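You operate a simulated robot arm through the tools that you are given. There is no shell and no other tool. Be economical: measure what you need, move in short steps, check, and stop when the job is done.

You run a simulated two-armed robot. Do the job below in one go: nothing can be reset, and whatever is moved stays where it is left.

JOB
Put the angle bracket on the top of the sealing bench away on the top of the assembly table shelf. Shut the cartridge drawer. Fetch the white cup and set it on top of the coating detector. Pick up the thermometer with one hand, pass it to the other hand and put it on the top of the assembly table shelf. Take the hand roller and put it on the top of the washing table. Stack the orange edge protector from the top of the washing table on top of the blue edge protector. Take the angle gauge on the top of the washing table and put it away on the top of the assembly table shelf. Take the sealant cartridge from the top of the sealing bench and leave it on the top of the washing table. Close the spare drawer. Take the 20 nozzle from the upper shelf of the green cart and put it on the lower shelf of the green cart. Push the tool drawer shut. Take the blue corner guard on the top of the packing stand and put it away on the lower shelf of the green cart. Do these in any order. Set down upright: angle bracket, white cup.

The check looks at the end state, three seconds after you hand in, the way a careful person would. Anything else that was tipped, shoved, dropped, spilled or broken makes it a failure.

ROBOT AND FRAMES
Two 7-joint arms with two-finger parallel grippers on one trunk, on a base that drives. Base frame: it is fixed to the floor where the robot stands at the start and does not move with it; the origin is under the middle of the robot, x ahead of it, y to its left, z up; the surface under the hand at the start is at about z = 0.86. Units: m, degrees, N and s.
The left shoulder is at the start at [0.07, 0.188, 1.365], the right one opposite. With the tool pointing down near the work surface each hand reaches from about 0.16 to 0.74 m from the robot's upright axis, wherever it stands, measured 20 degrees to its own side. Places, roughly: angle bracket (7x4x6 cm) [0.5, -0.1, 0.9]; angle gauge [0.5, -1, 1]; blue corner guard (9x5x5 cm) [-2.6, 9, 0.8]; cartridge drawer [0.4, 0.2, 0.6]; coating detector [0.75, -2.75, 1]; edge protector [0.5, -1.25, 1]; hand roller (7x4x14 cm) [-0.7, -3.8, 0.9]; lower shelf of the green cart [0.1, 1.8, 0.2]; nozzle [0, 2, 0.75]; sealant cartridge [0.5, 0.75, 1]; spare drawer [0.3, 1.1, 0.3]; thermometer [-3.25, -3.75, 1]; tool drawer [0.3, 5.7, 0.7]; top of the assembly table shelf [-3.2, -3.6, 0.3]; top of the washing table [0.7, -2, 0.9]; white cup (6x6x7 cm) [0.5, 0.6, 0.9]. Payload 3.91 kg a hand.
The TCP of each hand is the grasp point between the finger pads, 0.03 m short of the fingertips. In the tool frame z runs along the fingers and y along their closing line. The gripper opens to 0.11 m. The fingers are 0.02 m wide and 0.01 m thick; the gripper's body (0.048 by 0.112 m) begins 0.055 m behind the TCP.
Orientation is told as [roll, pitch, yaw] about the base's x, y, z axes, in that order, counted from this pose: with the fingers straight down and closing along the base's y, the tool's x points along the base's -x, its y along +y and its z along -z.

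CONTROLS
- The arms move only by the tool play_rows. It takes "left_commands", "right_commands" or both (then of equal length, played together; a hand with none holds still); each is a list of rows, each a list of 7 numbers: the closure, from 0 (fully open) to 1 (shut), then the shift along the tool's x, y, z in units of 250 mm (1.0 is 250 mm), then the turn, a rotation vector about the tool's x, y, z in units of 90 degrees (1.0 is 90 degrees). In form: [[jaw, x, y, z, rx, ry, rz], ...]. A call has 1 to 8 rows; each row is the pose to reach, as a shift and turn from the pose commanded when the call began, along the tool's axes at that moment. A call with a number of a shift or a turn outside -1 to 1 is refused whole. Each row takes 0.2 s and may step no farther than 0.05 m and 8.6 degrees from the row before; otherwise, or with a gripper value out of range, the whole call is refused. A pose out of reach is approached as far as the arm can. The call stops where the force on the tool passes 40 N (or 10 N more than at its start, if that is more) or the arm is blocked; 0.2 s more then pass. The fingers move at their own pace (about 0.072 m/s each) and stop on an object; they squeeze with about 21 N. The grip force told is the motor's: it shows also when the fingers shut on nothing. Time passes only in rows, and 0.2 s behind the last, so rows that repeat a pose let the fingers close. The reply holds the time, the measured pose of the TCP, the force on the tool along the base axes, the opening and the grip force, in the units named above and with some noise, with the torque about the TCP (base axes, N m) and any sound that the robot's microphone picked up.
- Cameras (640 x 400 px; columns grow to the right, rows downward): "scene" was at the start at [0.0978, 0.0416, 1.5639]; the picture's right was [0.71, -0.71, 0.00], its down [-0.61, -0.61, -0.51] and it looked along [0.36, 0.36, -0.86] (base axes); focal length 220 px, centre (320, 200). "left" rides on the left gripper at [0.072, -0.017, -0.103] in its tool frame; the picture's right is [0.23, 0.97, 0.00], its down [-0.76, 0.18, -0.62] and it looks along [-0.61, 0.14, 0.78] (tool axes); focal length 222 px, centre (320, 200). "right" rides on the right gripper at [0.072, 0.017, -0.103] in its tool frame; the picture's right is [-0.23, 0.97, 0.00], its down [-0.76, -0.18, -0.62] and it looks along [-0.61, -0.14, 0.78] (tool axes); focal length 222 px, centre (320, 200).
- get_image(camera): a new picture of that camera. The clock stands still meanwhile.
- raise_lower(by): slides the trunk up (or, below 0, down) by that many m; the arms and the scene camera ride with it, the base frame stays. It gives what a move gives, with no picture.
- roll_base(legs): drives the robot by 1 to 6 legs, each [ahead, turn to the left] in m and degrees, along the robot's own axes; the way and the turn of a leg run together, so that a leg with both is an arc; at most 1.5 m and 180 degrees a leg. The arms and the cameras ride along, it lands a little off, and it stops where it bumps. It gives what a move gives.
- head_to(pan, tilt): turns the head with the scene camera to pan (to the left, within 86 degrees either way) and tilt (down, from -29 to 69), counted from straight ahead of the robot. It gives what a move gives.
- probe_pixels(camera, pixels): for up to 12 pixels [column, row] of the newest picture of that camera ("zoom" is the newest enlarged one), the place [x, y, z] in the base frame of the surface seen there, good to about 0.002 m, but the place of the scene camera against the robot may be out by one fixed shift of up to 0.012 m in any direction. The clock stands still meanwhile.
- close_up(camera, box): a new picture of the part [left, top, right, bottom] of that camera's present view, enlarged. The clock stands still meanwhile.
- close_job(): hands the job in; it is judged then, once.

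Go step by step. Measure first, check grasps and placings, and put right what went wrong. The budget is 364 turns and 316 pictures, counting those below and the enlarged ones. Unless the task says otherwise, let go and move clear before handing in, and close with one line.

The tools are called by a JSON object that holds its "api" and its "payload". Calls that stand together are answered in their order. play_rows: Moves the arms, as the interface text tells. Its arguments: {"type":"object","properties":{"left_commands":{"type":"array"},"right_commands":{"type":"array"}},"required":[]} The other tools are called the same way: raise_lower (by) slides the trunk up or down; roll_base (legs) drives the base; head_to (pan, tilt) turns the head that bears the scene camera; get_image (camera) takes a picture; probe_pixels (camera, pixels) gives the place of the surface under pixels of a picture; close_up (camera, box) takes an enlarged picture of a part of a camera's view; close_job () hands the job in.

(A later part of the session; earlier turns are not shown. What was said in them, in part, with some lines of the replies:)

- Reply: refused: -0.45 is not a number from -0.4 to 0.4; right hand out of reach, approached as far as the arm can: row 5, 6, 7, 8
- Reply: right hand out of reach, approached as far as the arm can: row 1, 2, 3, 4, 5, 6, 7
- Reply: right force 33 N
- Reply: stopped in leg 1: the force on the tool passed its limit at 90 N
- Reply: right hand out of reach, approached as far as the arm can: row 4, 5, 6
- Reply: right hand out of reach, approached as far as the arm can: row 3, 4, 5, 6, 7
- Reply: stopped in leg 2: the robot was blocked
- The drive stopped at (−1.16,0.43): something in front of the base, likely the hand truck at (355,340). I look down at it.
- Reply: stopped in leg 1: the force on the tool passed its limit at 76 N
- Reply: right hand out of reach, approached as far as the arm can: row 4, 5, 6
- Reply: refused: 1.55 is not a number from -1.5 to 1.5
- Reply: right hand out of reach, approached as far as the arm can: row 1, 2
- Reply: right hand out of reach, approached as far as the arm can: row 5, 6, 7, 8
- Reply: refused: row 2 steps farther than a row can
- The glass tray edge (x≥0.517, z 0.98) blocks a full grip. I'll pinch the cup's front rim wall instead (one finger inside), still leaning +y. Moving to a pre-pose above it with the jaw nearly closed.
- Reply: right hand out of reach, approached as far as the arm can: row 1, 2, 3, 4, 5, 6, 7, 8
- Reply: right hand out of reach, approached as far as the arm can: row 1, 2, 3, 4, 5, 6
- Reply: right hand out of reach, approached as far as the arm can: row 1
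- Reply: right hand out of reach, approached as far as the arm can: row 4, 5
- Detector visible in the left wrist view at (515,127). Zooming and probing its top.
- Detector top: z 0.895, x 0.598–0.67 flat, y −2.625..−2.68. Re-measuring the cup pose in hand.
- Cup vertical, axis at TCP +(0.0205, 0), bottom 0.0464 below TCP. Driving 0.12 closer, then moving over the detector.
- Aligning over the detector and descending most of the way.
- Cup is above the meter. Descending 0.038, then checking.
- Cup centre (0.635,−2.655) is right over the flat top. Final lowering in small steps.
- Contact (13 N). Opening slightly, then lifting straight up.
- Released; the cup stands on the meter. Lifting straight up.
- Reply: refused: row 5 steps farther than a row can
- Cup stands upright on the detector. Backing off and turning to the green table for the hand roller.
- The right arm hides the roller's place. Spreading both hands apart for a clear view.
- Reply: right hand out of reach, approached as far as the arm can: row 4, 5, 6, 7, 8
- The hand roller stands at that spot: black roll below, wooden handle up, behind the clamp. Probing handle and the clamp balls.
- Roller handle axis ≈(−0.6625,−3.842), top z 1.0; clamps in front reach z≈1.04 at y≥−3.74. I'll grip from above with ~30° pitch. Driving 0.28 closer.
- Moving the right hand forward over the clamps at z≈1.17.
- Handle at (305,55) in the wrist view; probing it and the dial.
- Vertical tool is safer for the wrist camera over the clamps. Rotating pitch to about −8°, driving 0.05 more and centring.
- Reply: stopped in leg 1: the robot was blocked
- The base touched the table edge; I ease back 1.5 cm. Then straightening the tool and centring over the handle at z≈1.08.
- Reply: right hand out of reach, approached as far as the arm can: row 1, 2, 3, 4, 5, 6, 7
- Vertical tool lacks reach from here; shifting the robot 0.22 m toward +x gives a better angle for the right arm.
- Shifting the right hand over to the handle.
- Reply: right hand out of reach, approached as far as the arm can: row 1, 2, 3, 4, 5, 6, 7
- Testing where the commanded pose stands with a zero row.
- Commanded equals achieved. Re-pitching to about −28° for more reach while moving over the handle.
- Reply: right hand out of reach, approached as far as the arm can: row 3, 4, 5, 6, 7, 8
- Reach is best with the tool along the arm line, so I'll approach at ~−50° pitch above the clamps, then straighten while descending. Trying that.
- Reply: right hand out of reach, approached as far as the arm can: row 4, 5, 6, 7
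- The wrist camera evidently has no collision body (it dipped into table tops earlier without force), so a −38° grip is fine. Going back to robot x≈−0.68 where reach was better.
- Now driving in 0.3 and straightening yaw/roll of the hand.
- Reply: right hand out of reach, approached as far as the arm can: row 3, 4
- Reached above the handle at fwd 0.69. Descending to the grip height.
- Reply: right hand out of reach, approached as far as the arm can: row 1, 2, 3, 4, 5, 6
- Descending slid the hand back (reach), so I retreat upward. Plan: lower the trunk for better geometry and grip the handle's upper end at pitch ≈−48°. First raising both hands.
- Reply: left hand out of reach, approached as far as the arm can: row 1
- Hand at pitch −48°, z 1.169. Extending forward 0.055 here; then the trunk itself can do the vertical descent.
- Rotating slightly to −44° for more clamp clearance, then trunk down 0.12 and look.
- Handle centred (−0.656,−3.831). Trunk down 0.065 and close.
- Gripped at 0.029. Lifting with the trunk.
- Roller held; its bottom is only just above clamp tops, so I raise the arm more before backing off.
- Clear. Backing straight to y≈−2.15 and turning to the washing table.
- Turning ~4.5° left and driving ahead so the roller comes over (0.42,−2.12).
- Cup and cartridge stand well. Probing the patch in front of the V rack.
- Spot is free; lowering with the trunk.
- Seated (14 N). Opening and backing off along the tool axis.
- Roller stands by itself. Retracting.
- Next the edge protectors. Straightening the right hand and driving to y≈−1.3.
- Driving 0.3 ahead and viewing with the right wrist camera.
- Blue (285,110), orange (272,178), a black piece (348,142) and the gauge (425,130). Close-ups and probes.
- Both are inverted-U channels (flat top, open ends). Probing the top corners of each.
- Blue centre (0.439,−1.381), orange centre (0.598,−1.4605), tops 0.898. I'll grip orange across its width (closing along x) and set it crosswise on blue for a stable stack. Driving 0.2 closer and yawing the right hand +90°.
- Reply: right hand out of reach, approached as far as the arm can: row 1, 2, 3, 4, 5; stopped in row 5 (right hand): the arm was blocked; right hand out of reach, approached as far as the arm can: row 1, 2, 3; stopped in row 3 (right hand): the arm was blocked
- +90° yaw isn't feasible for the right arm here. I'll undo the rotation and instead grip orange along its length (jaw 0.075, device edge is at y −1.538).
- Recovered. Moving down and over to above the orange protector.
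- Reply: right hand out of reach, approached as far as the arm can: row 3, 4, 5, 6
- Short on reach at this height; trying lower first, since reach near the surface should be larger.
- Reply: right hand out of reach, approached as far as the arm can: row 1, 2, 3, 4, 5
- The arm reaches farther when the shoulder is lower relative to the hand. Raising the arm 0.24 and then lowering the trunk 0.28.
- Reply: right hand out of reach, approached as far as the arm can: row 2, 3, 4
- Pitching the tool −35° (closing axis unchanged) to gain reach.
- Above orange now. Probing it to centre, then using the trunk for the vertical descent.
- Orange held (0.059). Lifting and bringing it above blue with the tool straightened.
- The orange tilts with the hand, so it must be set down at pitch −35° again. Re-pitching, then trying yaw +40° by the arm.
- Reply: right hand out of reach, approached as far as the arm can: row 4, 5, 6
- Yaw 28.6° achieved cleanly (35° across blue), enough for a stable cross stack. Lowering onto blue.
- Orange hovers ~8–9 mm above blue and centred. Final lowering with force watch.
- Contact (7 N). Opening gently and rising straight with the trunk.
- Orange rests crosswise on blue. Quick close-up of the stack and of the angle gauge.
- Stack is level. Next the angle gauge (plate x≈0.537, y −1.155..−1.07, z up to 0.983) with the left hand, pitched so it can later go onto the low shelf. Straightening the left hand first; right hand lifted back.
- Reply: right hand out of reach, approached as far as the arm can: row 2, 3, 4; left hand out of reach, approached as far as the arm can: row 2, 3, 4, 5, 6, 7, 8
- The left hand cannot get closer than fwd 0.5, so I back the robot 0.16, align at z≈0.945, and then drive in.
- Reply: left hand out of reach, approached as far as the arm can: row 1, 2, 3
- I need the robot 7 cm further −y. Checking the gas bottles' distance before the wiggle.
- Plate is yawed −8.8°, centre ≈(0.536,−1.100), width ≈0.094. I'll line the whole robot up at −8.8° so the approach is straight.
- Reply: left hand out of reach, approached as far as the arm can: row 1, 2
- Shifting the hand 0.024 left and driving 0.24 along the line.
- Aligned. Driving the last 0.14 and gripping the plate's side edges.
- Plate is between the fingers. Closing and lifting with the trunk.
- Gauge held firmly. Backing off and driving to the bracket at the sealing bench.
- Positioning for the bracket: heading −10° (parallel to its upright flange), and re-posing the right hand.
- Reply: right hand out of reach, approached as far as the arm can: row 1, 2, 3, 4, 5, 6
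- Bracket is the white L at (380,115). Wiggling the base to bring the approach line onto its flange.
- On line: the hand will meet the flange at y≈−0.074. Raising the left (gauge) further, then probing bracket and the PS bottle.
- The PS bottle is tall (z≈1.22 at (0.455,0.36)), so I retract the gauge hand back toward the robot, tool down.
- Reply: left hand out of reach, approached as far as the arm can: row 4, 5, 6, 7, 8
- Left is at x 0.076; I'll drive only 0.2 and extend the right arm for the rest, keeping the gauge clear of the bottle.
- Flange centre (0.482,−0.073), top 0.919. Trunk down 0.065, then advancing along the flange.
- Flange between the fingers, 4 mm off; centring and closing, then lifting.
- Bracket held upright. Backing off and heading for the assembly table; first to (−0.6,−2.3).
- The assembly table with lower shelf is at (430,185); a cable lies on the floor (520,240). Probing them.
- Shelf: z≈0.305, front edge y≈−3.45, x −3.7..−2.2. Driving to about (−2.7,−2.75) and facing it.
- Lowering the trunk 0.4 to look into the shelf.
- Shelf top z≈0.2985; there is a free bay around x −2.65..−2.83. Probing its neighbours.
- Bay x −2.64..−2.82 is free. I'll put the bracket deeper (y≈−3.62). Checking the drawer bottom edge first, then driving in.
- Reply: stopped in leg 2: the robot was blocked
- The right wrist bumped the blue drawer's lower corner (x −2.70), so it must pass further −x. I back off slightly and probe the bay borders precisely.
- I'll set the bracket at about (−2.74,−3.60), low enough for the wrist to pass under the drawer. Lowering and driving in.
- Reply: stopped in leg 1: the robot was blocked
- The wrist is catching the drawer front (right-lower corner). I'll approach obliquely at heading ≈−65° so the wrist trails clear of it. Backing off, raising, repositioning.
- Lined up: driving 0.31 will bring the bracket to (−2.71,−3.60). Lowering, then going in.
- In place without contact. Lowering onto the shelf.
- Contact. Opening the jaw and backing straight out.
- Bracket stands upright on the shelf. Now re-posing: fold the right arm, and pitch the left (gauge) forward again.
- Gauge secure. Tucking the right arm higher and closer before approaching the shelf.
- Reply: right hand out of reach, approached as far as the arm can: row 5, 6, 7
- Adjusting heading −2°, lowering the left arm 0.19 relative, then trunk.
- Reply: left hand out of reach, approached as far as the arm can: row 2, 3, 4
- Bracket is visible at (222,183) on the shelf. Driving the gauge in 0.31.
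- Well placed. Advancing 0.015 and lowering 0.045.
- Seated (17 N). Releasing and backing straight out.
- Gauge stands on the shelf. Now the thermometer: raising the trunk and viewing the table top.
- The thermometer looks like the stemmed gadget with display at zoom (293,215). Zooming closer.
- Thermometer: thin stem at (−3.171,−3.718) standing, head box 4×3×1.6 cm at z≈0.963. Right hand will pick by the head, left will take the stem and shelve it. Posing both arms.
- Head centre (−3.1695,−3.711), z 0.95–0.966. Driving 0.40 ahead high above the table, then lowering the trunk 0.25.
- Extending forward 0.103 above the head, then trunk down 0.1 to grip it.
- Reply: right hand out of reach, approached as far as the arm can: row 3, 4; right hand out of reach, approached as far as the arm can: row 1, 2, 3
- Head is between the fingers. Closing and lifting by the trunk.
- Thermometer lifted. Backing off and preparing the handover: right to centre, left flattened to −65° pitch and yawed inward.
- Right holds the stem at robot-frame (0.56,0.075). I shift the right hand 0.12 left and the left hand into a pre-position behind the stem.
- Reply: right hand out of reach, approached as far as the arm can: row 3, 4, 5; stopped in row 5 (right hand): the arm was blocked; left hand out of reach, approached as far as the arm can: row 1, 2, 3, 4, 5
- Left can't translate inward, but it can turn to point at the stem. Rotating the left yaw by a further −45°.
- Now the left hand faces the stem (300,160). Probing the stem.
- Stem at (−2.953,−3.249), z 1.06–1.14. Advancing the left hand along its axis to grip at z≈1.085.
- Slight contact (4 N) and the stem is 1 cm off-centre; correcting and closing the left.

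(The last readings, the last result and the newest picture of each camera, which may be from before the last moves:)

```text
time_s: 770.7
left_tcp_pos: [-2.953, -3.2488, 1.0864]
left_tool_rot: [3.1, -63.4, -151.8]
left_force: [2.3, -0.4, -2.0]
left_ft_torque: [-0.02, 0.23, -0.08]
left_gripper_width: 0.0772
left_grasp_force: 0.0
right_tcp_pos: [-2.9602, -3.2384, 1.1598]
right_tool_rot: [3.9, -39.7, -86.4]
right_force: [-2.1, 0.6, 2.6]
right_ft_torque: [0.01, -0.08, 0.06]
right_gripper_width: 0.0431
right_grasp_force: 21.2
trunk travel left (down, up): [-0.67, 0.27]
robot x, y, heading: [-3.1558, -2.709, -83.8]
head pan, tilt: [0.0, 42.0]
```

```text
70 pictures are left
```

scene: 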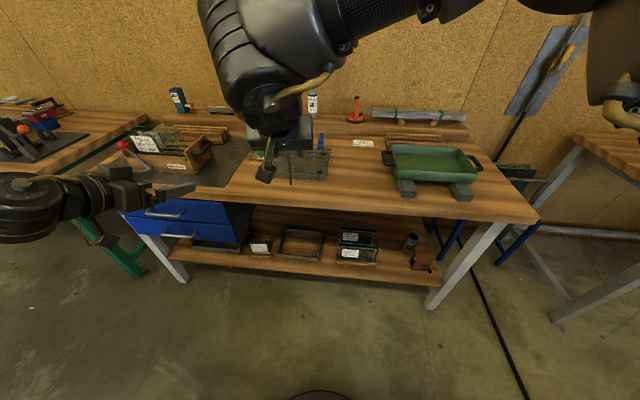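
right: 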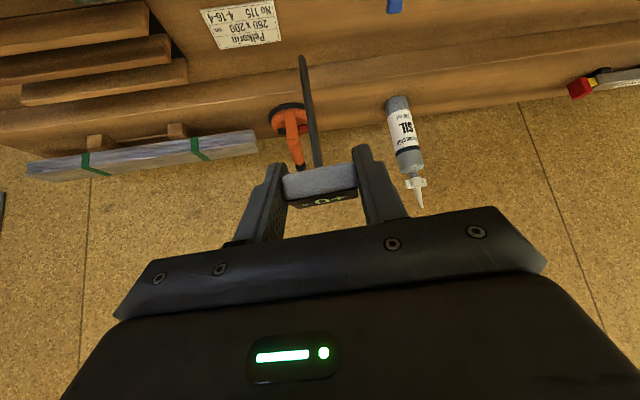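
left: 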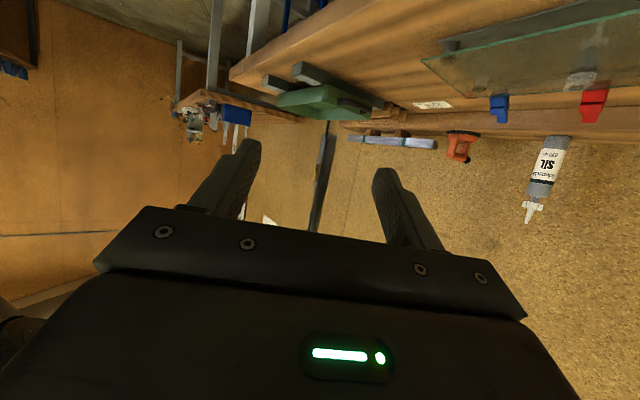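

Centred now. Lowering the left 8 mm to relieve contact, then closing.

{"api": "play_rows", "payload": {"left_commands": [[0.3, 0.03, 0, 0.014, 0, 0, 0], [0.7, 0.03, 0, 0.014, 0, 0, 0], [1, 0.03, 0, 0.014, 0, 0, 0], [1, 0.03, 0, 0.014, 0, 0, 0], [1, 0.03, 0, 0.014, 0, 0, 0]]}}

{"api": "get_image", "payload": {"camera": "left"}}

```text
time_s: 771.9
left_tcp_pos: [-2.9526, -3.2506, 1.078]
left_tool_rot: [3.1, -63.3, -151.7]
left_force: [1.2, -4.2, -0.3]
left_ft_torque: [0.15, 0.06, 0.0]
left_gripper_width: 0.0048
left_grasp_force: 21.3
right_tcp_pos: [-2.9589, -3.2391, 1.1615]
right_tool_rot: [3.9, -39.7, -86.5]
right_force: [-1.2, 4.6, 1.5]
right_ft_torque: [0.19, 0.04, 0.02]
right_gripper_width: 0.0432
right_grasp_force: 20.8
trunk travel left (down, up): [-0.67, 0.27]
robot x, y, heading: [-3.1528, -2.7082, -84.1]
head pan, tilt: [0.0, 42.0]
```

```text
69 pictures are left
```

left: 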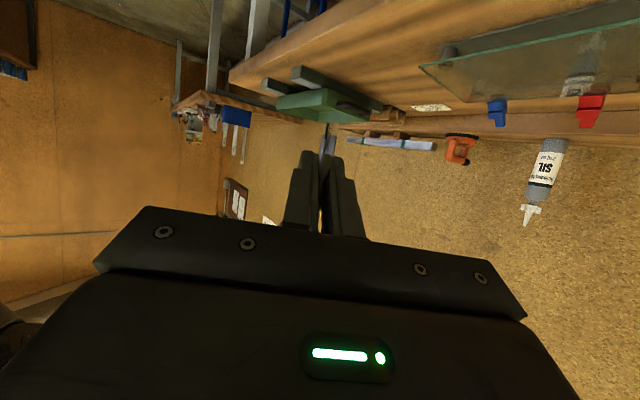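

Left grips the stem (4.8 mm). Releasing the right hand and withdrawing it.

{"api": "play_rows", "payload": {"right_commands": [[0.4, 0, 0, 0, 0, 0, 0], [0.2, 0, 0, 0, 0, 0, 0], [0.2, 0, 0, 0, 0, 0, 0], [0.2, 0, 0, -0.1, 0, 0, 0], [0.2, 0, 0, -0.25, 0, 0, 0], [0.2, 0, -0.1, -0.4, 0, 0, 0], [0.2, 0, -0.2, -0.55, 0, 0, 0], [0.2, 0, -0.3, -0.7, 0, 0, 0]]}}

{"api": "get_image", "payload": {"camera": "left"}}

{"api": "get_image", "payload": {"camera": "scene"}}

```text
time_s: 772.8
left_tcp_pos: [-2.9521, -3.2492, 1.0811]
left_tool_rot: [3.8, -63.5, -152.1]
left_force: [17.8, -1.4, -1.3]
left_ft_torque: [0.1, 1.23, -0.24]
left_gripper_width: 0.0046
left_grasp_force: 21.2
right_tcp_pos: [-2.9697, -3.2392, 1.1646]
right_tool_rot: [2.7, -39.8, -87.0]
right_force: [-18.6, 0.9, -1.0]
right_ft_torque: [0.02, 0.3, 0.09]
right_gripper_width: 0.0791
right_grasp_force: 0.0
trunk travel left (down, up): [-0.67, 0.27]
robot x, y, heading: [-3.1535, -2.7018, -83.7]
head pan, tilt: [0.0, 42.0]
stopped in row 4 (left hand): the force on the tool passed its limit at 46 N (the readings are from after the stop); the commanded pose is now the measured one
```

```text
68 pictures are left
```

left: 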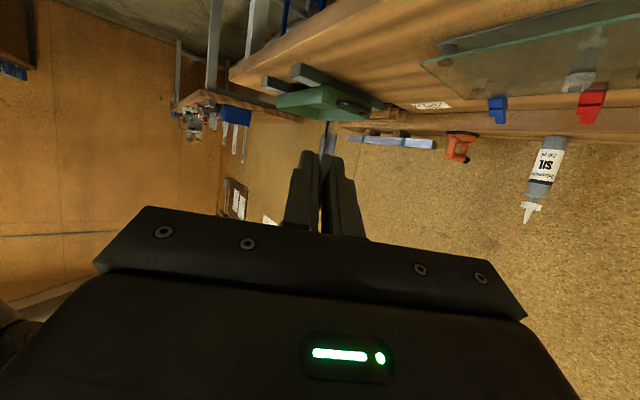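

```text
67 pictures are left
```

scene: 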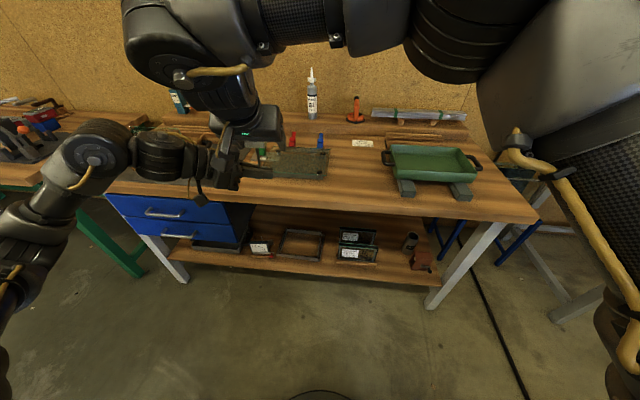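

The opened right finger presses on the left palm; narrowing the jaw a bit (still clear of the head) and withdrawing along its axis.

{"api": "play_rows", "payload": {"right_commands": [[0.5, 0, 0, 0, 0, 0, 0], [0.5, 0, 0, 0, 0, 0, 0], [0.5, 0, 0, -0.08, 0, 0, 0], [0.5, 0, 0, -0.18, 0, 0, 0], [0.5, 0, 0, -0.3, 0, 0, 0], [0.5, 0, 0, -0.45, 0, 0, 0], [0.5, 0, 0, -0.6, 0, 0, 0]]}}

{"api": "get_image", "payload": {"camera": "left"}}

{"api": "get_image", "payload": {"camera": "right"}}

```text
time_s: 774.4
left_tcp_pos: [-2.9535, -3.2462, 1.0805]
left_tool_rot: [3.9, -63.7, -152.7]
left_force: [0.0, -0.3, -0.3]
left_ft_torque: [0.0, 0.0, 0.04]
left_gripper_width: 0.0045
left_grasp_force: 21.3
right_tcp_pos: [-2.9817, -3.1387, 1.2775]
right_tool_rot: [3.0, -39.8, -86.4]
right_force: [0.2, -0.8, -0.4]
right_ft_torque: [0.02, 0.03, 0.02]
right_gripper_width: 0.0548
right_grasp_force: 0.1
trunk travel left (down, up): [-0.67, 0.27]
robot x, y, heading: [-3.156, -2.7054, -83.6]
head pan, tilt: [0.0, 42.0]
```

```text
66 pictures are left
```

left: 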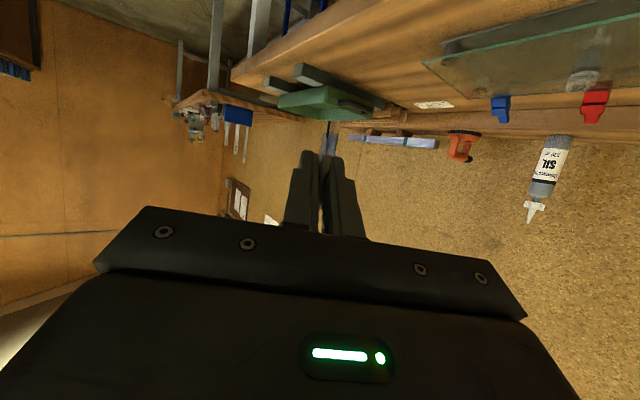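

```text
65 pictures are left
```

right: 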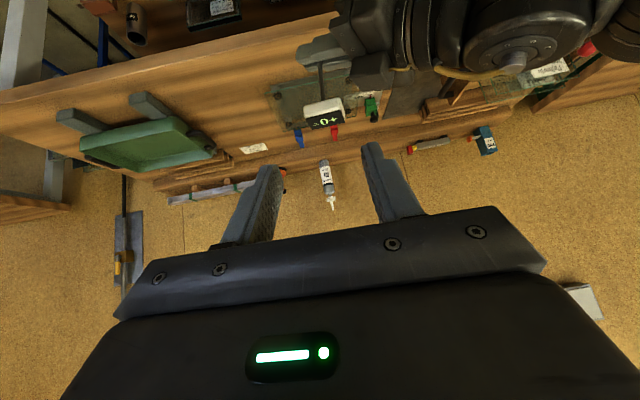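

Handover succeeded: left holds the stem, head free. Looking for a free shelf patch for laying it.

{"api": "close_up", "payload": {"camera": "scene", "box": [240, 215, 450, 300]}}

{"api": "probe_pixels", "payload": {"camera": "zoom", "pixels": [[430, 140], [450, 160], [475, 150], [500, 130], [410, 150], [310, 150], [540, 150], [270, 120], [200, 100], [420, 165], [470, 180], [180, 130]]}}

```text
3.05 times, centred on (345, 258) of scene
```

zoom: 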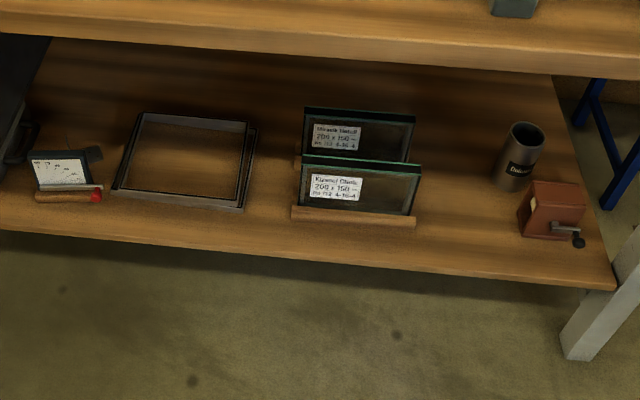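

```text
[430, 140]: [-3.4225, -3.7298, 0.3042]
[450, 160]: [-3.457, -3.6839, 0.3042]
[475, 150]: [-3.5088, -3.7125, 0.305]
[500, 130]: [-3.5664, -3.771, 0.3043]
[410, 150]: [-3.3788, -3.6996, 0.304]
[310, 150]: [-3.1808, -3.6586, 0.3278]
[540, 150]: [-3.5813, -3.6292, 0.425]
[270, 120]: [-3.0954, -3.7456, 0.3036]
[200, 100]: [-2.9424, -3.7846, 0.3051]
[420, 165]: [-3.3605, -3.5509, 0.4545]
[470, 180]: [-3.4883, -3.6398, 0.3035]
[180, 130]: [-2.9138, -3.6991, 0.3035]
```

A free patch exists at x −3.38..−3.55, y −3.45..−3.75. I'll roll the left wrist so the thermometer lies with its head low, then set it there. Rolling about the tool axis first.

{"api": "play_rows", "payload": {"left_commands": [[1, 0, 0, 0, 0, 0, -0.09], [1, 0, 0, 0, 0, 0, -0.18], [1, 0, 0, 0, 0, 0, -0.27], [1, 0, 0, 0, 0, 0, -0.36], [1, 0, 0, 0, 0, 0, -0.45], [1, 0, 0, 0, 0, 0, -0.54], [1, 0, 0, 0, 0, 0, -0.63], [1, 0, 0, 0, 0, 0, -0.72]], "right_commands": [[0, 0.05, -0.1, -0.05, 0, 0.03, 0], [0, 0.1, -0.2, -0.1, 0, 0.06, 0], [0, 0.15, -0.3, -0.15, 0, 0.1, 0], [0, 0.2, -0.4, -0.2, 0, 0.15, 0], [0, 0.25, -0.5, -0.25, 0, 0.2, 0], [0, 0.3, -0.6, -0.3, 0, 0.25, 0], [0, 0.35, -0.65, -0.35, 0, 0.3, 0], [0, 0.4, -0.7, -0.4, 0, 0.35, 0]]}}

{"api": "play_rows", "payload": {"left_commands": [[1, 0, 0, 0, 0, 0, -0.09], [1, 0, 0, 0, 0, 0, -0.18], [1, 0, 0, 0, 0, 0, -0.27], [1, 0, 0, 0, 0, 0, -0.36], [1, 0, 0, 0, 0, 0, -0.45], [1, 0, 0, 0, 0, 0, -0.54], [1, 0, 0, 0, 0, 0, -0.63], [1, 0, 0, 0, 0, 0, -0.72]]}}

{"api": "get_image", "payload": {"camera": "scene"}}

{"api": "get_image", "payload": {"camera": "left"}}

```text
time_s: 776.2
left_tcp_pos: [-2.9539, -3.2477, 1.0809]
left_tool_rot: [-60.8, -23.8, -71.1]
left_force: [-1.5, 0.3, 0.3]
left_ft_torque: [0.0, 0.01, -0.01]
left_gripper_width: 0.0047
left_grasp_force: 20.9
right_tcp_pos: [-3.1688, -3.0195, 1.2855]
right_tool_rot: [2.4, -8.3, -85.2]
right_force: [1.5, 0.0, 0.1]
right_ft_torque: [-0.01, 0.05, 0.0]
right_gripper_width: 0.1101
right_grasp_force: 0.1
trunk travel left (down, up): [-0.67, 0.27]
robot x, y, heading: [-3.1524, -2.7068, -83.7]
head pan, tilt: [0.0, 42.0]
```

```text
time_s: 778.0
left_tcp_pos: [-2.9174, -3.3676, 1.0013]
left_tool_rot: [-58.1, 33.2, -39.7]
left_force: [-1.3, 0.2, -0.2]
left_ft_torque: [0.0, 0.02, 0.03]
left_gripper_width: 0.0046
left_grasp_force: 20.6
left hand out of reach, approached as far as the arm can: row 4, 5, 6, 7, 8
right_tcp_pos: [-3.1685, -3.0199, 1.2846]
right_tool_rot: [2.4, -8.3, -85.3]
right_force: [0.4, -0.2, -0.3]
right_ft_torque: [0.04, 0.0, 0.01]
right_gripper_width: 0.11
right_grasp_force: 0.1
trunk travel left (down, up): [-0.67, 0.27]
robot x, y, heading: [-3.1535, -2.7077, -83.5]
head pan, tilt: [0.0, 42.0]
```

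```text
63 pictures are left
```

scene: 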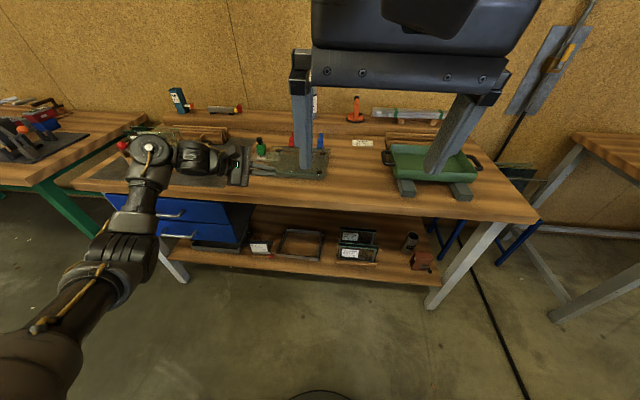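

```text
62 pictures are left
```

left: 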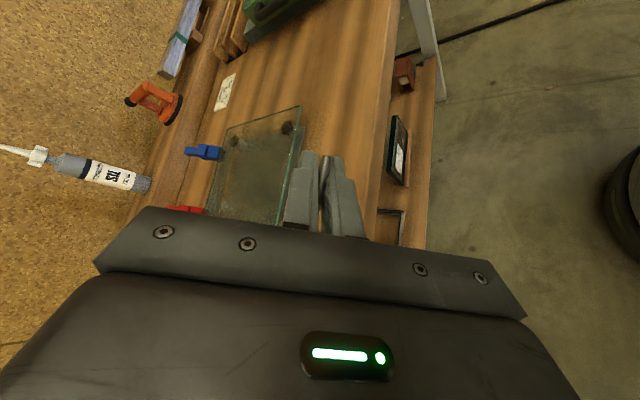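

The thermometer now points head to +x and ~17° down (computed), well suited for laying. Driving to about (−3.59,−2.61), heading −95°.

{"api": "roll_base", "payload": {"legs": [[0, -108], [0.45, 0], [0, 97]]}}

{"api": "head_to", "payload": {"pan": 0, "tilt": 48}}

{"api": "get_image", "payload": {"camera": "scene"}}

```text
time_s: 789.4
left_tcp_pos: [-3.453, -3.313, 1.003]
left_tool_rot: [-58.3, 33.0, -48.0]
left_force: [0.2, -0.7, -0.5]
left_ft_torque: [0.04, 0.03, 0.02]
left_gripper_width: 0.0048
left_grasp_force: 20.5
right_tcp_pos: [-3.6524, -2.9369, 1.285]
right_tool_rot: [2.4, -8.3, -93.2]
right_force: [-0.1, 0.0, -0.7]
right_ft_torque: [0.01, 0.03, 0.02]
right_gripper_width: 0.11
right_grasp_force: 0.2
trunk travel left (down, up): [-0.67, 0.27]
robot x, y, heading: [-3.5931, -2.627, -91.8]
head pan, tilt: [0.0, 42.0]
```

```text
time_s: 790.0
left_tcp_pos: [-3.4536, -3.3134, 1.0032]
left_tool_rot: [-58.3, 33.0, -47.9]
left_force: [-0.4, -0.4, -0.7]
left_ft_torque: [-0.03, 0.06, -0.01]
left_gripper_width: 0.0047
left_grasp_force: 21.0
right_tcp_pos: [-3.6513, -2.9361, 1.2858]
right_tool_rot: [2.4, -8.4, -93.3]
right_force: [-0.1, -0.3, -0.4]
right_ft_torque: [0.0, 0.0, -0.01]
right_gripper_width: 0.1099
right_grasp_force: 0.0
trunk travel left (down, up): [-0.67, 0.27]
robot x, y, heading: [-3.5943, -2.6281, -91.6]
head pan, tilt: [0.0, 48.0]
```

```text
61 pictures are left
```

scene: 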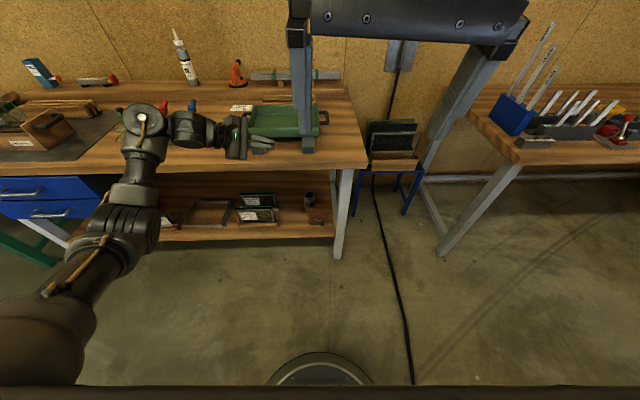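

{"api": "roll_base", "payload": {"legs": [[0, -3.4], [-0.04, 0]]}}

{"api": "raise_lower", "payload": {"by": -0.4}}

{"api": "raise_lower", "payload": {"by": -0.18}}

{"api": "head_to", "payload": {"pan": 5, "tilt": 38}}

{"api": "get_image", "payload": {"camera": "scene"}}

{"api": "get_image", "payload": {"camera": "left"}}

```text
time_s: 791.3
left_tcp_pos: [-3.4884, -3.2834, 1.0005]
left_tool_rot: [-58.2, 33.1, -51.1]
left_force: [0.5, 0.3, -0.3]
left_ft_torque: [-0.02, 0.01, 0.02]
left_gripper_width: 0.0044
left_grasp_force: 21.0
right_tcp_pos: [-3.6652, -2.8968, 1.2852]
right_tool_rot: [2.2, -8.1, -96.6]
right_force: [0.5, -0.7, -0.5]
right_ft_torque: [0.02, 0.02, 0.01]
right_gripper_width: 0.1099
right_grasp_force: 0.1
trunk travel left (down, up): [-0.67, 0.27]
robot x, y, heading: [-3.5873, -2.5904, -94.9]
head pan, tilt: [0.0, 48.0]
```

```text
time_s: 795.2
left_tcp_pos: [-3.4908, -3.2803, 0.6024]
left_tool_rot: [-58.3, 33.1, -51.2]
left_force: [-0.9, -0.8, -1.4]
left_ft_torque: [0.02, 0.04, 0.02]
left_gripper_width: 0.0047
left_grasp_force: 21.0
right_tcp_pos: [-3.6675, -2.8934, 0.8849]
right_tool_rot: [2.4, -8.3, -96.6]
right_force: [-0.3, 0.1, 0.3]
right_ft_torque: [0.01, 0.02, -0.02]
right_gripper_width: 0.1102
right_grasp_force: 0.1
trunk travel left (down, up): [-0.27, 0.67]
robot x, y, heading: [-3.5877, -2.588, -95.2]
head pan, tilt: [0.0, 48.0]
```

```text
time_s: 797.2
left_tcp_pos: [-3.4897, -3.281, 0.4232]
left_tool_rot: [-58.3, 33.2, -51.2]
left_force: [-0.1, -0.5, -0.3]
left_ft_torque: [0.03, -0.01, 0.01]
left_gripper_width: 0.0047
left_grasp_force: 21.0
right_tcp_pos: [-3.6679, -2.8938, 0.7052]
right_tool_rot: [2.4, -8.3, -96.5]
right_force: [1.0, 0.2, -0.8]
right_ft_torque: [0.0, 0.01, 0.02]
right_gripper_width: 0.11
right_grasp_force: 0.0
trunk travel left (down, up): [-0.09, 0.85]
robot x, y, heading: [-3.5898, -2.5828, -94.9]
head pan, tilt: [0.0, 48.0]
```

```text
time_s: 797.9
left_tcp_pos: [-3.4903, -3.2807, 0.4236]
left_tool_rot: [-58.4, 33.1, -51.3]
left_force: [0.3, -0.4, 0.5]
left_ft_torque: [-0.02, -0.02, -0.01]
left_gripper_width: 0.0046
left_grasp_force: 20.9
right_tcp_pos: [-3.6672, -2.8938, 0.7054]
right_tool_rot: [2.4, -8.3, -96.6]
right_force: [-0.6, 0.0, -0.7]
right_ft_torque: [-0.03, -0.01, -0.01]
right_gripper_width: 0.1103
right_grasp_force: 0.0
trunk travel left (down, up): [-0.09, 0.85]
robot x, y, heading: [-3.5911, -2.5868, -95.3]
head pan, tilt: [5.0, 38.0]
```

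```text
60 pictures are left
```

scene: 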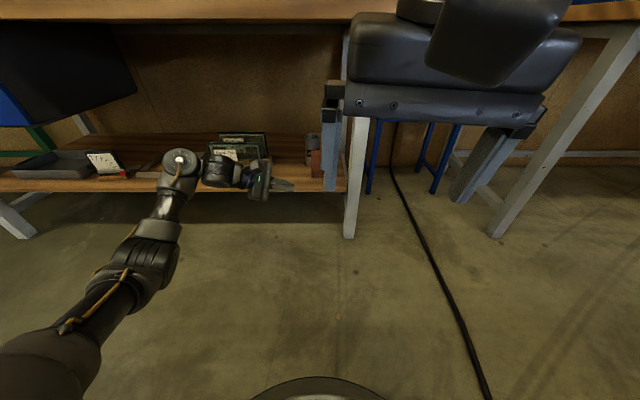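

```text
59 pictures are left
```

left: 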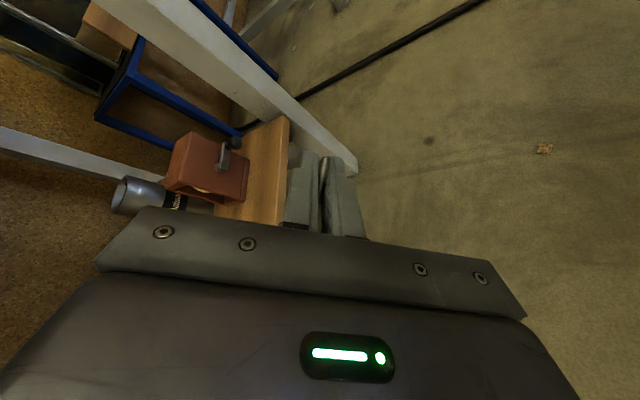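

Probing the red block and the glass stand edges before advancing.

{"api": "probe_pixels", "payload": {"camera": "left", "pixels": [[170, 185], [205, 165], [245, 190], [270, 150], [130, 195], [260, 200], [345, 150]]}}

{"api": "close_up", "payload": {"camera": "scene", "box": [200, 120, 360, 210]}}

{"api": "probe_pixels", "payload": {"camera": "zoom", "pixels": [[270, 150], [275, 190], [330, 200], [350, 180], [370, 220], [420, 200], [400, 170], [285, 160]]}}

```text
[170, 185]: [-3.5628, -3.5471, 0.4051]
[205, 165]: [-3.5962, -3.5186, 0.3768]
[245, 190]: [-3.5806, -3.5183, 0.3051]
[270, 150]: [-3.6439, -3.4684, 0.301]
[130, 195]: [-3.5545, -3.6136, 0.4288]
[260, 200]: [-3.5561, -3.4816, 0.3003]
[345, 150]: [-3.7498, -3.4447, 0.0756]
```

```text
4.00 times, centred on (280, 165) of scene
```

zoom: 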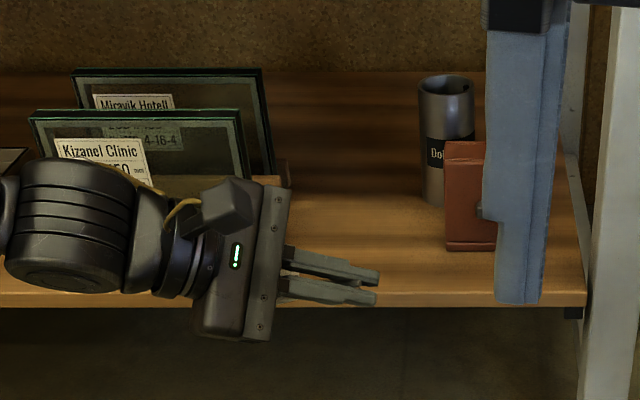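

```text
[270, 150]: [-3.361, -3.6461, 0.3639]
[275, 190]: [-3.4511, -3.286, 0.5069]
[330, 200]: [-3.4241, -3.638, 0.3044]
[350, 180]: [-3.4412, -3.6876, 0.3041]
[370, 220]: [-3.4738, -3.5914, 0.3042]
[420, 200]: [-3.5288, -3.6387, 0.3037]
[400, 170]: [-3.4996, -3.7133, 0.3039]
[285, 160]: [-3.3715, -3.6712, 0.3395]
```

Clear path. Slight turn, then driving 0.22 in at z≈0.42.

{"api": "roll_base", "payload": {"legs": [[0, 1.3], [0.215, 0]]}}

{"api": "get_image", "payload": {"camera": "left"}}

{"api": "close_up", "payload": {"camera": "scene", "box": [200, 120, 400, 260]}}

```text
time_s: 799.9
left_tcp_pos: [-3.4922, -3.4926, 0.4236]
left_tool_rot: [-58.3, 33.1, -50.2]
left_force: [0.4, -0.3, 0.2]
left_ft_torque: [0.0, 0.01, -0.03]
left_gripper_width: 0.0049
left_grasp_force: 21.3
right_tcp_pos: [-3.6769, -3.1096, 0.7046]
right_tool_rot: [2.4, -8.3, -95.6]
right_force: [0.5, -0.2, -1.1]
right_ft_torque: [0.0, 0.04, -0.03]
right_gripper_width: 0.1098
right_grasp_force: 0.1
trunk travel left (down, up): [-0.09, 0.85]
robot x, y, heading: [-3.6046, -2.8015, -93.8]
head pan, tilt: [5.0, 38.0]
```

```text
57 pictures are left
```

left: 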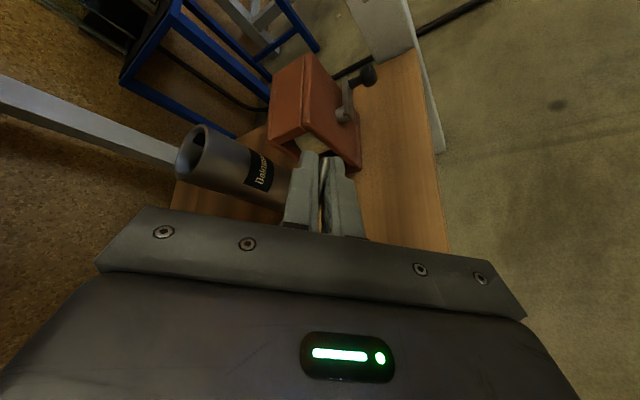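

```text
2.86 times, centred on (300, 190) of scene
```

zoom: 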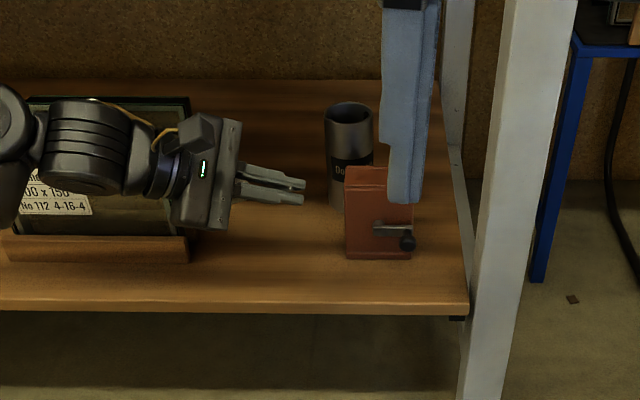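

Good position. Lowering 0.075, then small steps until the head touches.

{"api": "raise_lower", "payload": {"by": -0.075}}

{"api": "raise_lower", "payload": {"by": -0.01}}

{"api": "get_image", "payload": {"camera": "scene"}}

```text
time_s: 801.0
left_tcp_pos: [-3.4927, -3.4926, 0.3491]
left_tool_rot: [-58.4, 32.9, -50.2]
left_force: [0.0, -0.1, 5.4]
left_ft_torque: [-0.25, -0.28, 0.05]
left_gripper_width: 0.0047
left_grasp_force: 20.6
right_tcp_pos: [-3.6749, -3.1088, 0.6305]
right_tool_rot: [2.4, -8.3, -95.6]
right_force: [-0.2, -0.3, 0.6]
right_ft_torque: [0.0, 0.0, -0.03]
right_gripper_width: 0.1098
right_grasp_force: 0.1
trunk travel left (down, up): [-0.015, 0.925]
robot x, y, heading: [-3.6052, -2.8017, -94.2]
head pan, tilt: [5.0, 38.0]
```

```text
time_s: 801.6
left_tcp_pos: [-3.4932, -3.4931, 0.3403]
left_tool_rot: [-58.5, 33.0, -50.3]
left_force: [-3.0, 0.6, 8.1]
left_ft_torque: [-0.33, -0.47, -0.02]
left_gripper_width: 0.0059
left_grasp_force: 20.8
right_tcp_pos: [-3.6764, -3.1079, 0.6198]
right_tool_rot: [2.4, -8.5, -95.5]
right_force: [0.2, 0.3, 0.5]
right_ft_torque: [-0.03, 0.02, -0.01]
right_gripper_width: 0.1096
right_grasp_force: 0.0
trunk travel left (down, up): [-0.005, 0.935]
robot x, y, heading: [-3.6046, -2.8031, -94.1]
head pan, tilt: [5.0, 38.0]
```

```text
55 pictures are left
```

scene: 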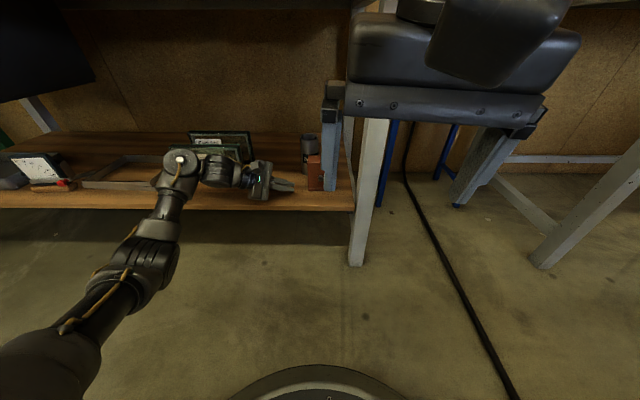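

Head rests on the shelf (8 N). Opening slightly and sliding the fingers back horizontally.

{"api": "play_rows", "payload": {"left_commands": [[0.9, 0, 0, 0, 0, 0, 0], [0.8, 0, 0, 0, 0, 0, 0], [0.8, 0, 0, 0, 0, 0, 0], [0.8, -0.02, 0.028, -0.072, 0, 0, 0], [0.8, -0.043, 0.056, -0.144, 0, 0, 0], [0.8, -0.065, 0.084, -0.215, 0, 0, 0], [0.8, -0.086, 0.112, -0.287, 0, 0, 0], [0.8, -0.11, 0.14, -0.36, 0, 0, 0]]}}

{"api": "get_image", "payload": {"camera": "left"}}

{"api": "close_up", "payload": {"camera": "scene", "box": [200, 120, 360, 220]}}

```text
time_s: 803.4
left_tcp_pos: [-3.3958, -3.4654, 0.3324]
left_tool_rot: [-58.6, 32.9, -50.5]
left_force: [-2.7, -2.5, 6.5]
left_ft_torque: [-0.04, 0.25, -0.02]
left_gripper_width: 0.0194
left_grasp_force: 0.1
left hand out of reach, approached as far as the arm can: row 4, 5, 6, 7, 8
right_tcp_pos: [-3.6766, -3.1081, 0.6208]
right_tool_rot: [2.4, -8.4, -95.6]
right_force: [0.8, -0.3, -0.5]
right_ft_torque: [0.01, 0.03, -0.01]
right_gripper_width: 0.1102
right_grasp_force: 0.0
trunk travel left (down, up): [-0.005, 0.935]
robot x, y, heading: [-3.6047, -2.7999, -94.2]
head pan, tilt: [5.0, 38.0]
```

```text
54 pictures are left
```

left: 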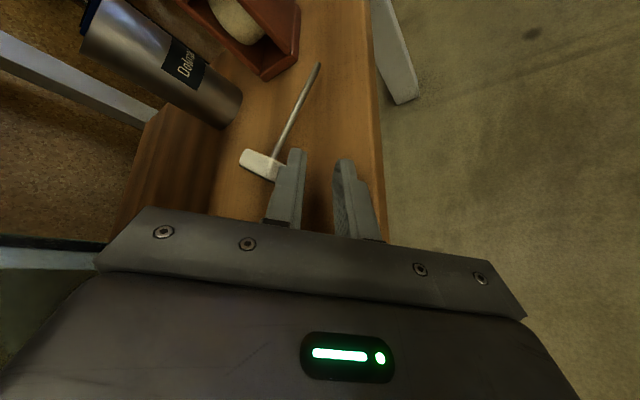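

```text
4.00 times, centred on (280, 170) of scene
```

zoom: 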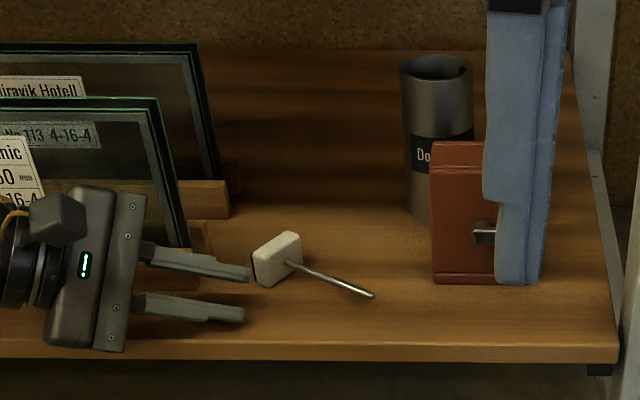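

Thermometer lies on the shelf. Raising straight up 0.08 and backing out.

{"api": "raise_lower", "payload": {"by": 0.08}}

{"api": "roll_base", "payload": {"legs": [[-0.3, 0]]}}

{"api": "get_image", "payload": {"camera": "scene"}}

{"api": "close_up", "payload": {"camera": "scene", "box": [60, 80, 380, 230]}}

```text
time_s: 804.6
left_tcp_pos: [-3.3956, -3.4666, 0.4107]
left_tool_rot: [-58.5, 32.9, -50.4]
left_force: [-0.3, 0.2, -0.6]
left_ft_torque: [0.05, 0.03, -0.02]
left_gripper_width: 0.022
left_grasp_force: 0.1
right_tcp_pos: [-3.6766, -3.1079, 0.6988]
right_tool_rot: [2.4, -8.3, -95.6]
right_force: [-0.2, 0.9, -0.5]
right_ft_torque: [0.03, -0.03, 0.01]
right_gripper_width: 0.1103
right_grasp_force: 0.0
trunk travel left (down, up): [-0.085, 0.855]
robot x, y, heading: [-3.608, -2.8028, -93.8]
head pan, tilt: [5.0, 38.0]
```

```text
time_s: 806.4
left_tcp_pos: [-3.3804, -3.2132, 0.4112]
left_tool_rot: [-58.6, 32.9, -50.8]
left_force: [0.5, 0.8, -0.7]
left_ft_torque: [0.0, 0.02, 0.0]
left_gripper_width: 0.022
left_grasp_force: 0.0
right_tcp_pos: [-3.659, -2.8534, 0.7007]
right_tool_rot: [2.5, -8.3, -95.8]
right_force: [-0.5, 0.5, -0.1]
right_ft_torque: [-0.03, 0.04, 0.02]
right_gripper_width: 0.11
right_grasp_force: 0.0
trunk travel left (down, up): [-0.085, 0.855]
robot x, y, heading: [-3.5855, -2.5498, -94.4]
head pan, tilt: [5.0, 38.0]
stopped in leg 1: the robot was blocked; the commanded pose is now the measured one
```

```text
52 pictures are left
```

scene: 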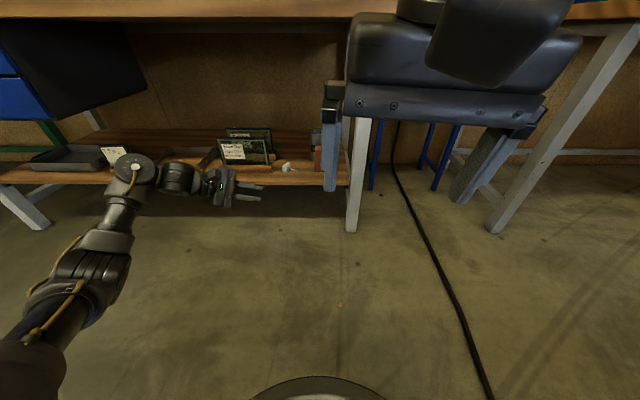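

```text
2.00 times, centred on (220, 155) of scene
```

zoom: 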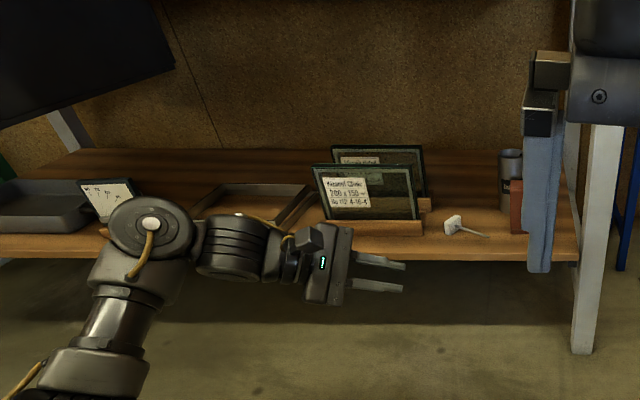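

Thermometer is on the shelf. The base touched something behind at y≈−2.25; moving ahead slightly and turning the view to check it.

{"api": "roll_base", "payload": {"legs": [[0.06, 0]]}}

{"api": "raise_lower", "payload": {"by": 0.4}}

{"api": "raise_lower", "payload": {"by": 0.35}}

{"api": "roll_base", "payload": {"legs": [[0, 95]]}}

{"api": "head_to", "payload": {"pan": 75, "tilt": 40}}

{"api": "get_image", "payload": {"camera": "scene"}}

```text
time_s: 807.3
left_tcp_pos: [-3.3853, -3.273, 0.4123]
left_tool_rot: [-58.5, 32.9, -50.7]
left_force: [0.4, 0.6, -0.5]
left_ft_torque: [0.0, -0.01, 0.01]
left_gripper_width: 0.0219
left_grasp_force: 0.0
right_tcp_pos: [-3.6633, -2.9149, 0.7004]
right_tool_rot: [2.4, -8.1, -95.8]
right_force: [0.1, -0.2, -0.2]
right_ft_torque: [0.01, 0.0, -0.01]
right_gripper_width: 0.1102
right_grasp_force: 0.1
trunk travel left (down, up): [-0.085, 0.855]
robot x, y, heading: [-3.5949, -2.6082, -94.5]
head pan, tilt: [5.0, 38.0]
```

```text
time_s: 811.2
left_tcp_pos: [-3.385, -3.2754, 0.8129]
left_tool_rot: [-58.6, 33.0, -50.7]
left_force: [0.2, 0.3, -0.2]
left_ft_torque: [-0.01, -0.02, -0.01]
left_gripper_width: 0.0219
left_grasp_force: 0.1
right_tcp_pos: [-3.6629, -2.9165, 1.1005]
right_tool_rot: [2.5, -8.3, -95.9]
right_force: [-0.2, 0.1, -0.4]
right_ft_torque: [-0.01, -0.03, 0.0]
right_gripper_width: 0.11
right_grasp_force: 0.1
trunk travel left (down, up): [-0.485, 0.455]
robot x, y, heading: [-3.5921, -2.6121, -94.4]
head pan, tilt: [5.0, 38.0]
```

```text
time_s: 814.6
left_tcp_pos: [-3.3849, -3.2746, 1.1613]
left_tool_rot: [-58.5, 33.0, -50.7]
left_force: [-0.9, -0.4, -1.2]
left_ft_torque: [0.03, -0.03, 0.01]
left_gripper_width: 0.0221
left_grasp_force: 0.1
right_tcp_pos: [-3.6634, -2.9156, 1.4506]
right_tool_rot: [2.4, -8.3, -95.8]
right_force: [0.6, 0.1, -0.3]
right_ft_torque: [-0.04, 0.0, -0.02]
right_gripper_width: 0.1101
right_grasp_force: 0.1
trunk travel left (down, up): [-0.835, 0.105]
robot x, y, heading: [-3.5928, -2.6064, -94.1]
head pan, tilt: [5.0, 38.0]
```

```text
time_s: 819.0
left_tcp_pos: [-2.9405, -2.357, 1.161]
left_tool_rot: [-58.6, 32.9, 43.0]
left_force: [0.1, 0.6, 0.1]
left_ft_torque: [0.01, 0.01, 0.01]
left_gripper_width: 0.0221
left_grasp_force: 0.2
right_tcp_pos: [-3.2816, -2.6593, 1.4508]
right_tool_rot: [2.5, -8.3, -2.1]
right_force: [0.4, 0.5, 0.7]
right_ft_torque: [0.02, -0.01, 0.01]
right_gripper_width: 0.11
right_grasp_force: 0.1
trunk travel left (down, up): [-0.835, 0.105]
robot x, y, heading: [-3.5924, -2.609, -0.6]
head pan, tilt: [5.0, 38.0]
```

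```text
time_s: 820.4
left_tcp_pos: [-2.9413, -2.3561, 1.1615]
left_tool_rot: [-58.6, 32.9, 43.1]
left_force: [0.1, -0.6, -0.3]
left_ft_torque: [0.0, 0.02, -0.02]
left_gripper_width: 0.0219
left_grasp_force: 0.1
right_tcp_pos: [-3.2816, -2.6587, 1.4514]
right_tool_rot: [2.3, -8.4, -2.0]
right_force: [-0.9, -0.3, 0.4]
right_ft_torque: [0.0, -0.01, 0.02]
right_gripper_width: 0.1101
right_grasp_force: 0.0
trunk travel left (down, up): [-0.835, 0.105]
robot x, y, heading: [-3.5916, -2.6078, -0.4]
head pan, tilt: [75.0, 40.0]
```

```text
50 pictures are left
```

scene: 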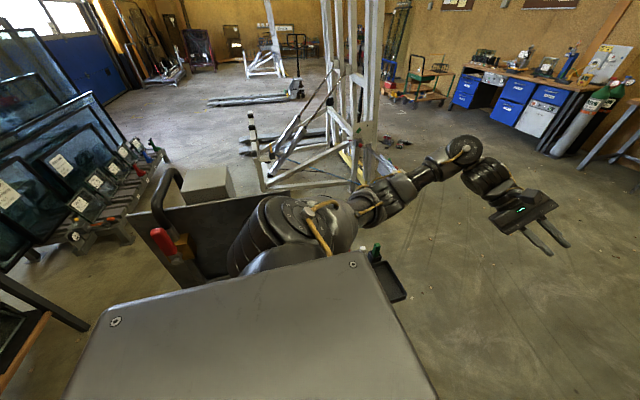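

A trolley with tray stands behind; it appears intact. Close-up to make sure nothing tipped.

{"api": "close_up", "payload": {"camera": "scene", "box": [120, 160, 440, 320]}}

{"api": "probe_pixels", "payload": {"camera": "scene", "pixels": [[390, 280], [376, 250], [160, 240], [215, 210], [230, 185]]}}

```text
2.00 times, centred on (280, 240) of scene
```

zoom: 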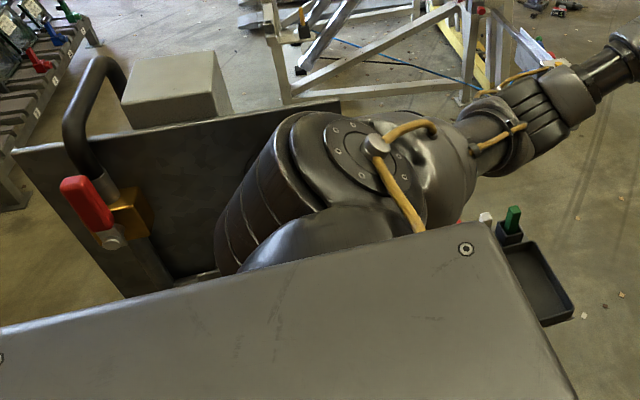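

```text
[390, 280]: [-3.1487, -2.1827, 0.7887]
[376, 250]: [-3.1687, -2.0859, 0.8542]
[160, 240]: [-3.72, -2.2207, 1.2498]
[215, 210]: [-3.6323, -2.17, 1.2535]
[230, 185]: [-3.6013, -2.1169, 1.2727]
```

All intact there. Driving out to (−2.8,−2.6) and verifying bracket and gauge on the shelf.

{"api": "roll_base", "payload": {"legs": [[0.75, -3], [0, -75]]}}

{"api": "raise_lower", "payload": {"by": -0.4}}

{"api": "head_to", "payload": {"pan": -15, "tilt": 33}}

{"api": "get_image", "payload": {"camera": "scene"}}

```text
time_s: 827.6
left_tcp_pos: [-2.4535, -3.2119, 1.1606]
left_tool_rot: [-58.4, 33.0, -34.1]
left_force: [0.9, 1.0, 1.0]
left_ft_torque: [0.01, -0.01, -0.01]
left_gripper_width: 0.0221
left_grasp_force: 0.0
right_tcp_pos: [-2.8242, -2.9492, 1.45]
right_tool_rot: [2.4, -8.3, -79.0]
right_force: [-0.3, -0.5, -0.4]
right_ft_torque: [0.01, -0.01, -0.02]
right_gripper_width: 0.1098
right_grasp_force: 0.1
trunk travel left (down, up): [-0.835, 0.105]
robot x, y, heading: [-2.8439, -2.6389, -77.6]
head pan, tilt: [75.0, 40.0]
```

```text
time_s: 831.5
left_tcp_pos: [-2.454, -3.2141, 0.762]
left_tool_rot: [-58.5, 32.9, -34.0]
left_force: [0.5, -0.1, -0.2]
left_ft_torque: [0.02, 0.0, 0.01]
left_gripper_width: 0.022
left_grasp_force: 0.2
right_tcp_pos: [-2.8242, -2.9498, 1.0504]
right_tool_rot: [2.5, -8.3, -79.0]
right_force: [-0.1, 0.1, 0.1]
right_ft_torque: [-0.01, -0.02, 0.0]
right_gripper_width: 0.1102
right_grasp_force: 0.1
trunk travel left (down, up): [-0.435, 0.505]
robot x, y, heading: [-2.8419, -2.6364, -77.9]
head pan, tilt: [75.0, 40.0]
```

```text
time_s: 833.1
left_tcp_pos: [-2.4538, -3.2123, 0.7618]
left_tool_rot: [-58.6, 32.9, -33.9]
left_force: [-1.0, 0.6, -0.2]
left_ft_torque: [0.01, -0.01, -0.02]
left_gripper_width: 0.0218
left_grasp_force: 0.0
right_tcp_pos: [-2.8246, -2.9504, 1.0493]
right_tool_rot: [2.4, -8.3, -79.0]
right_force: [-0.3, 0.5, -0.3]
right_ft_torque: [-0.01, -0.02, 0.0]
right_gripper_width: 0.1102
right_grasp_force: 0.0
trunk travel left (down, up): [-0.435, 0.505]
robot x, y, heading: [-2.8449, -2.6359, -77.7]
head pan, tilt: [-15.0, 33.0]
```

```text
48 pictures are left
```

scene: 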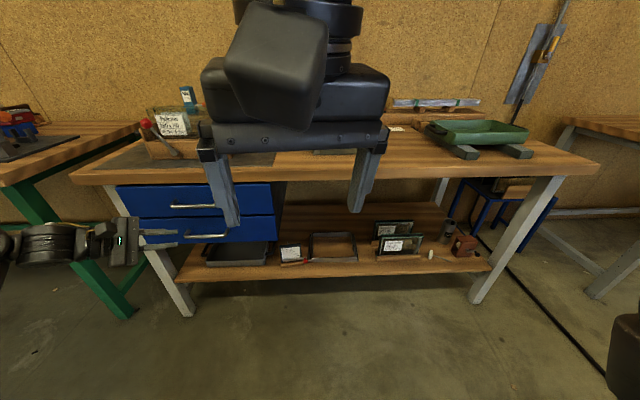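

{"api": "close_up", "payload": {"camera": "scene", "box": [270, 220, 360, 275]}}

{"api": "close_up", "payload": {"camera": "scene", "box": [370, 210, 490, 280]}}

```text
7.11 times, centred on (315, 248) of scene
```

zoom: 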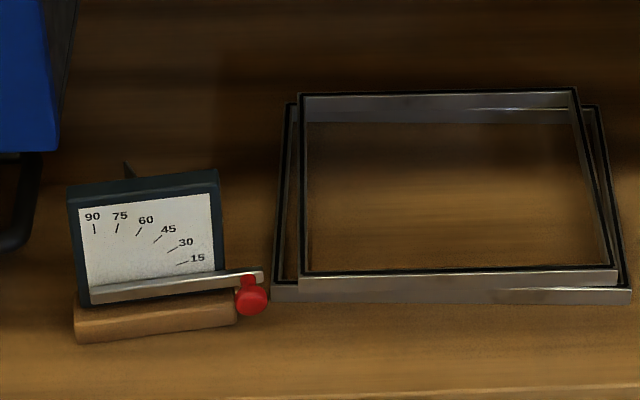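

```text
5.33 times, centred on (430, 245) of scene
```

zoom: 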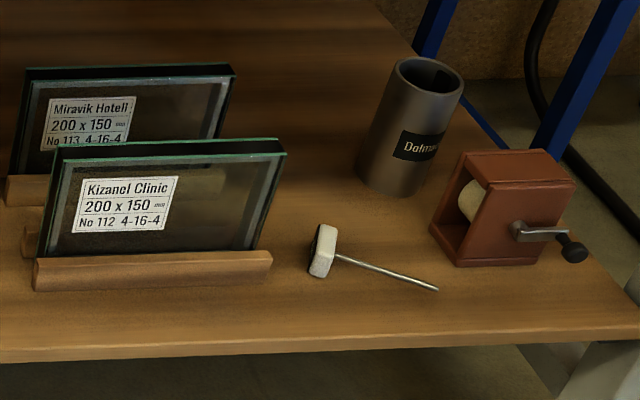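

The bracket's upright flange shows behind the gauge (zoom px 128,170). The gauge and the thermometer rest on the shelf. Cup, cartridge, roller and edge-protector stack were all seen standing earlier, and both hands are clear. Handing in.

{"api": "close_job", "payload": {}}

```text
The job is handed in.
```

I carried out all twelve tasks and handed the job in. During driving the base touched the drill and charger on the floor, the green table's edge and the trolley by the assembly table. In the pictures I took afterwards nothing looked tipped or moved.
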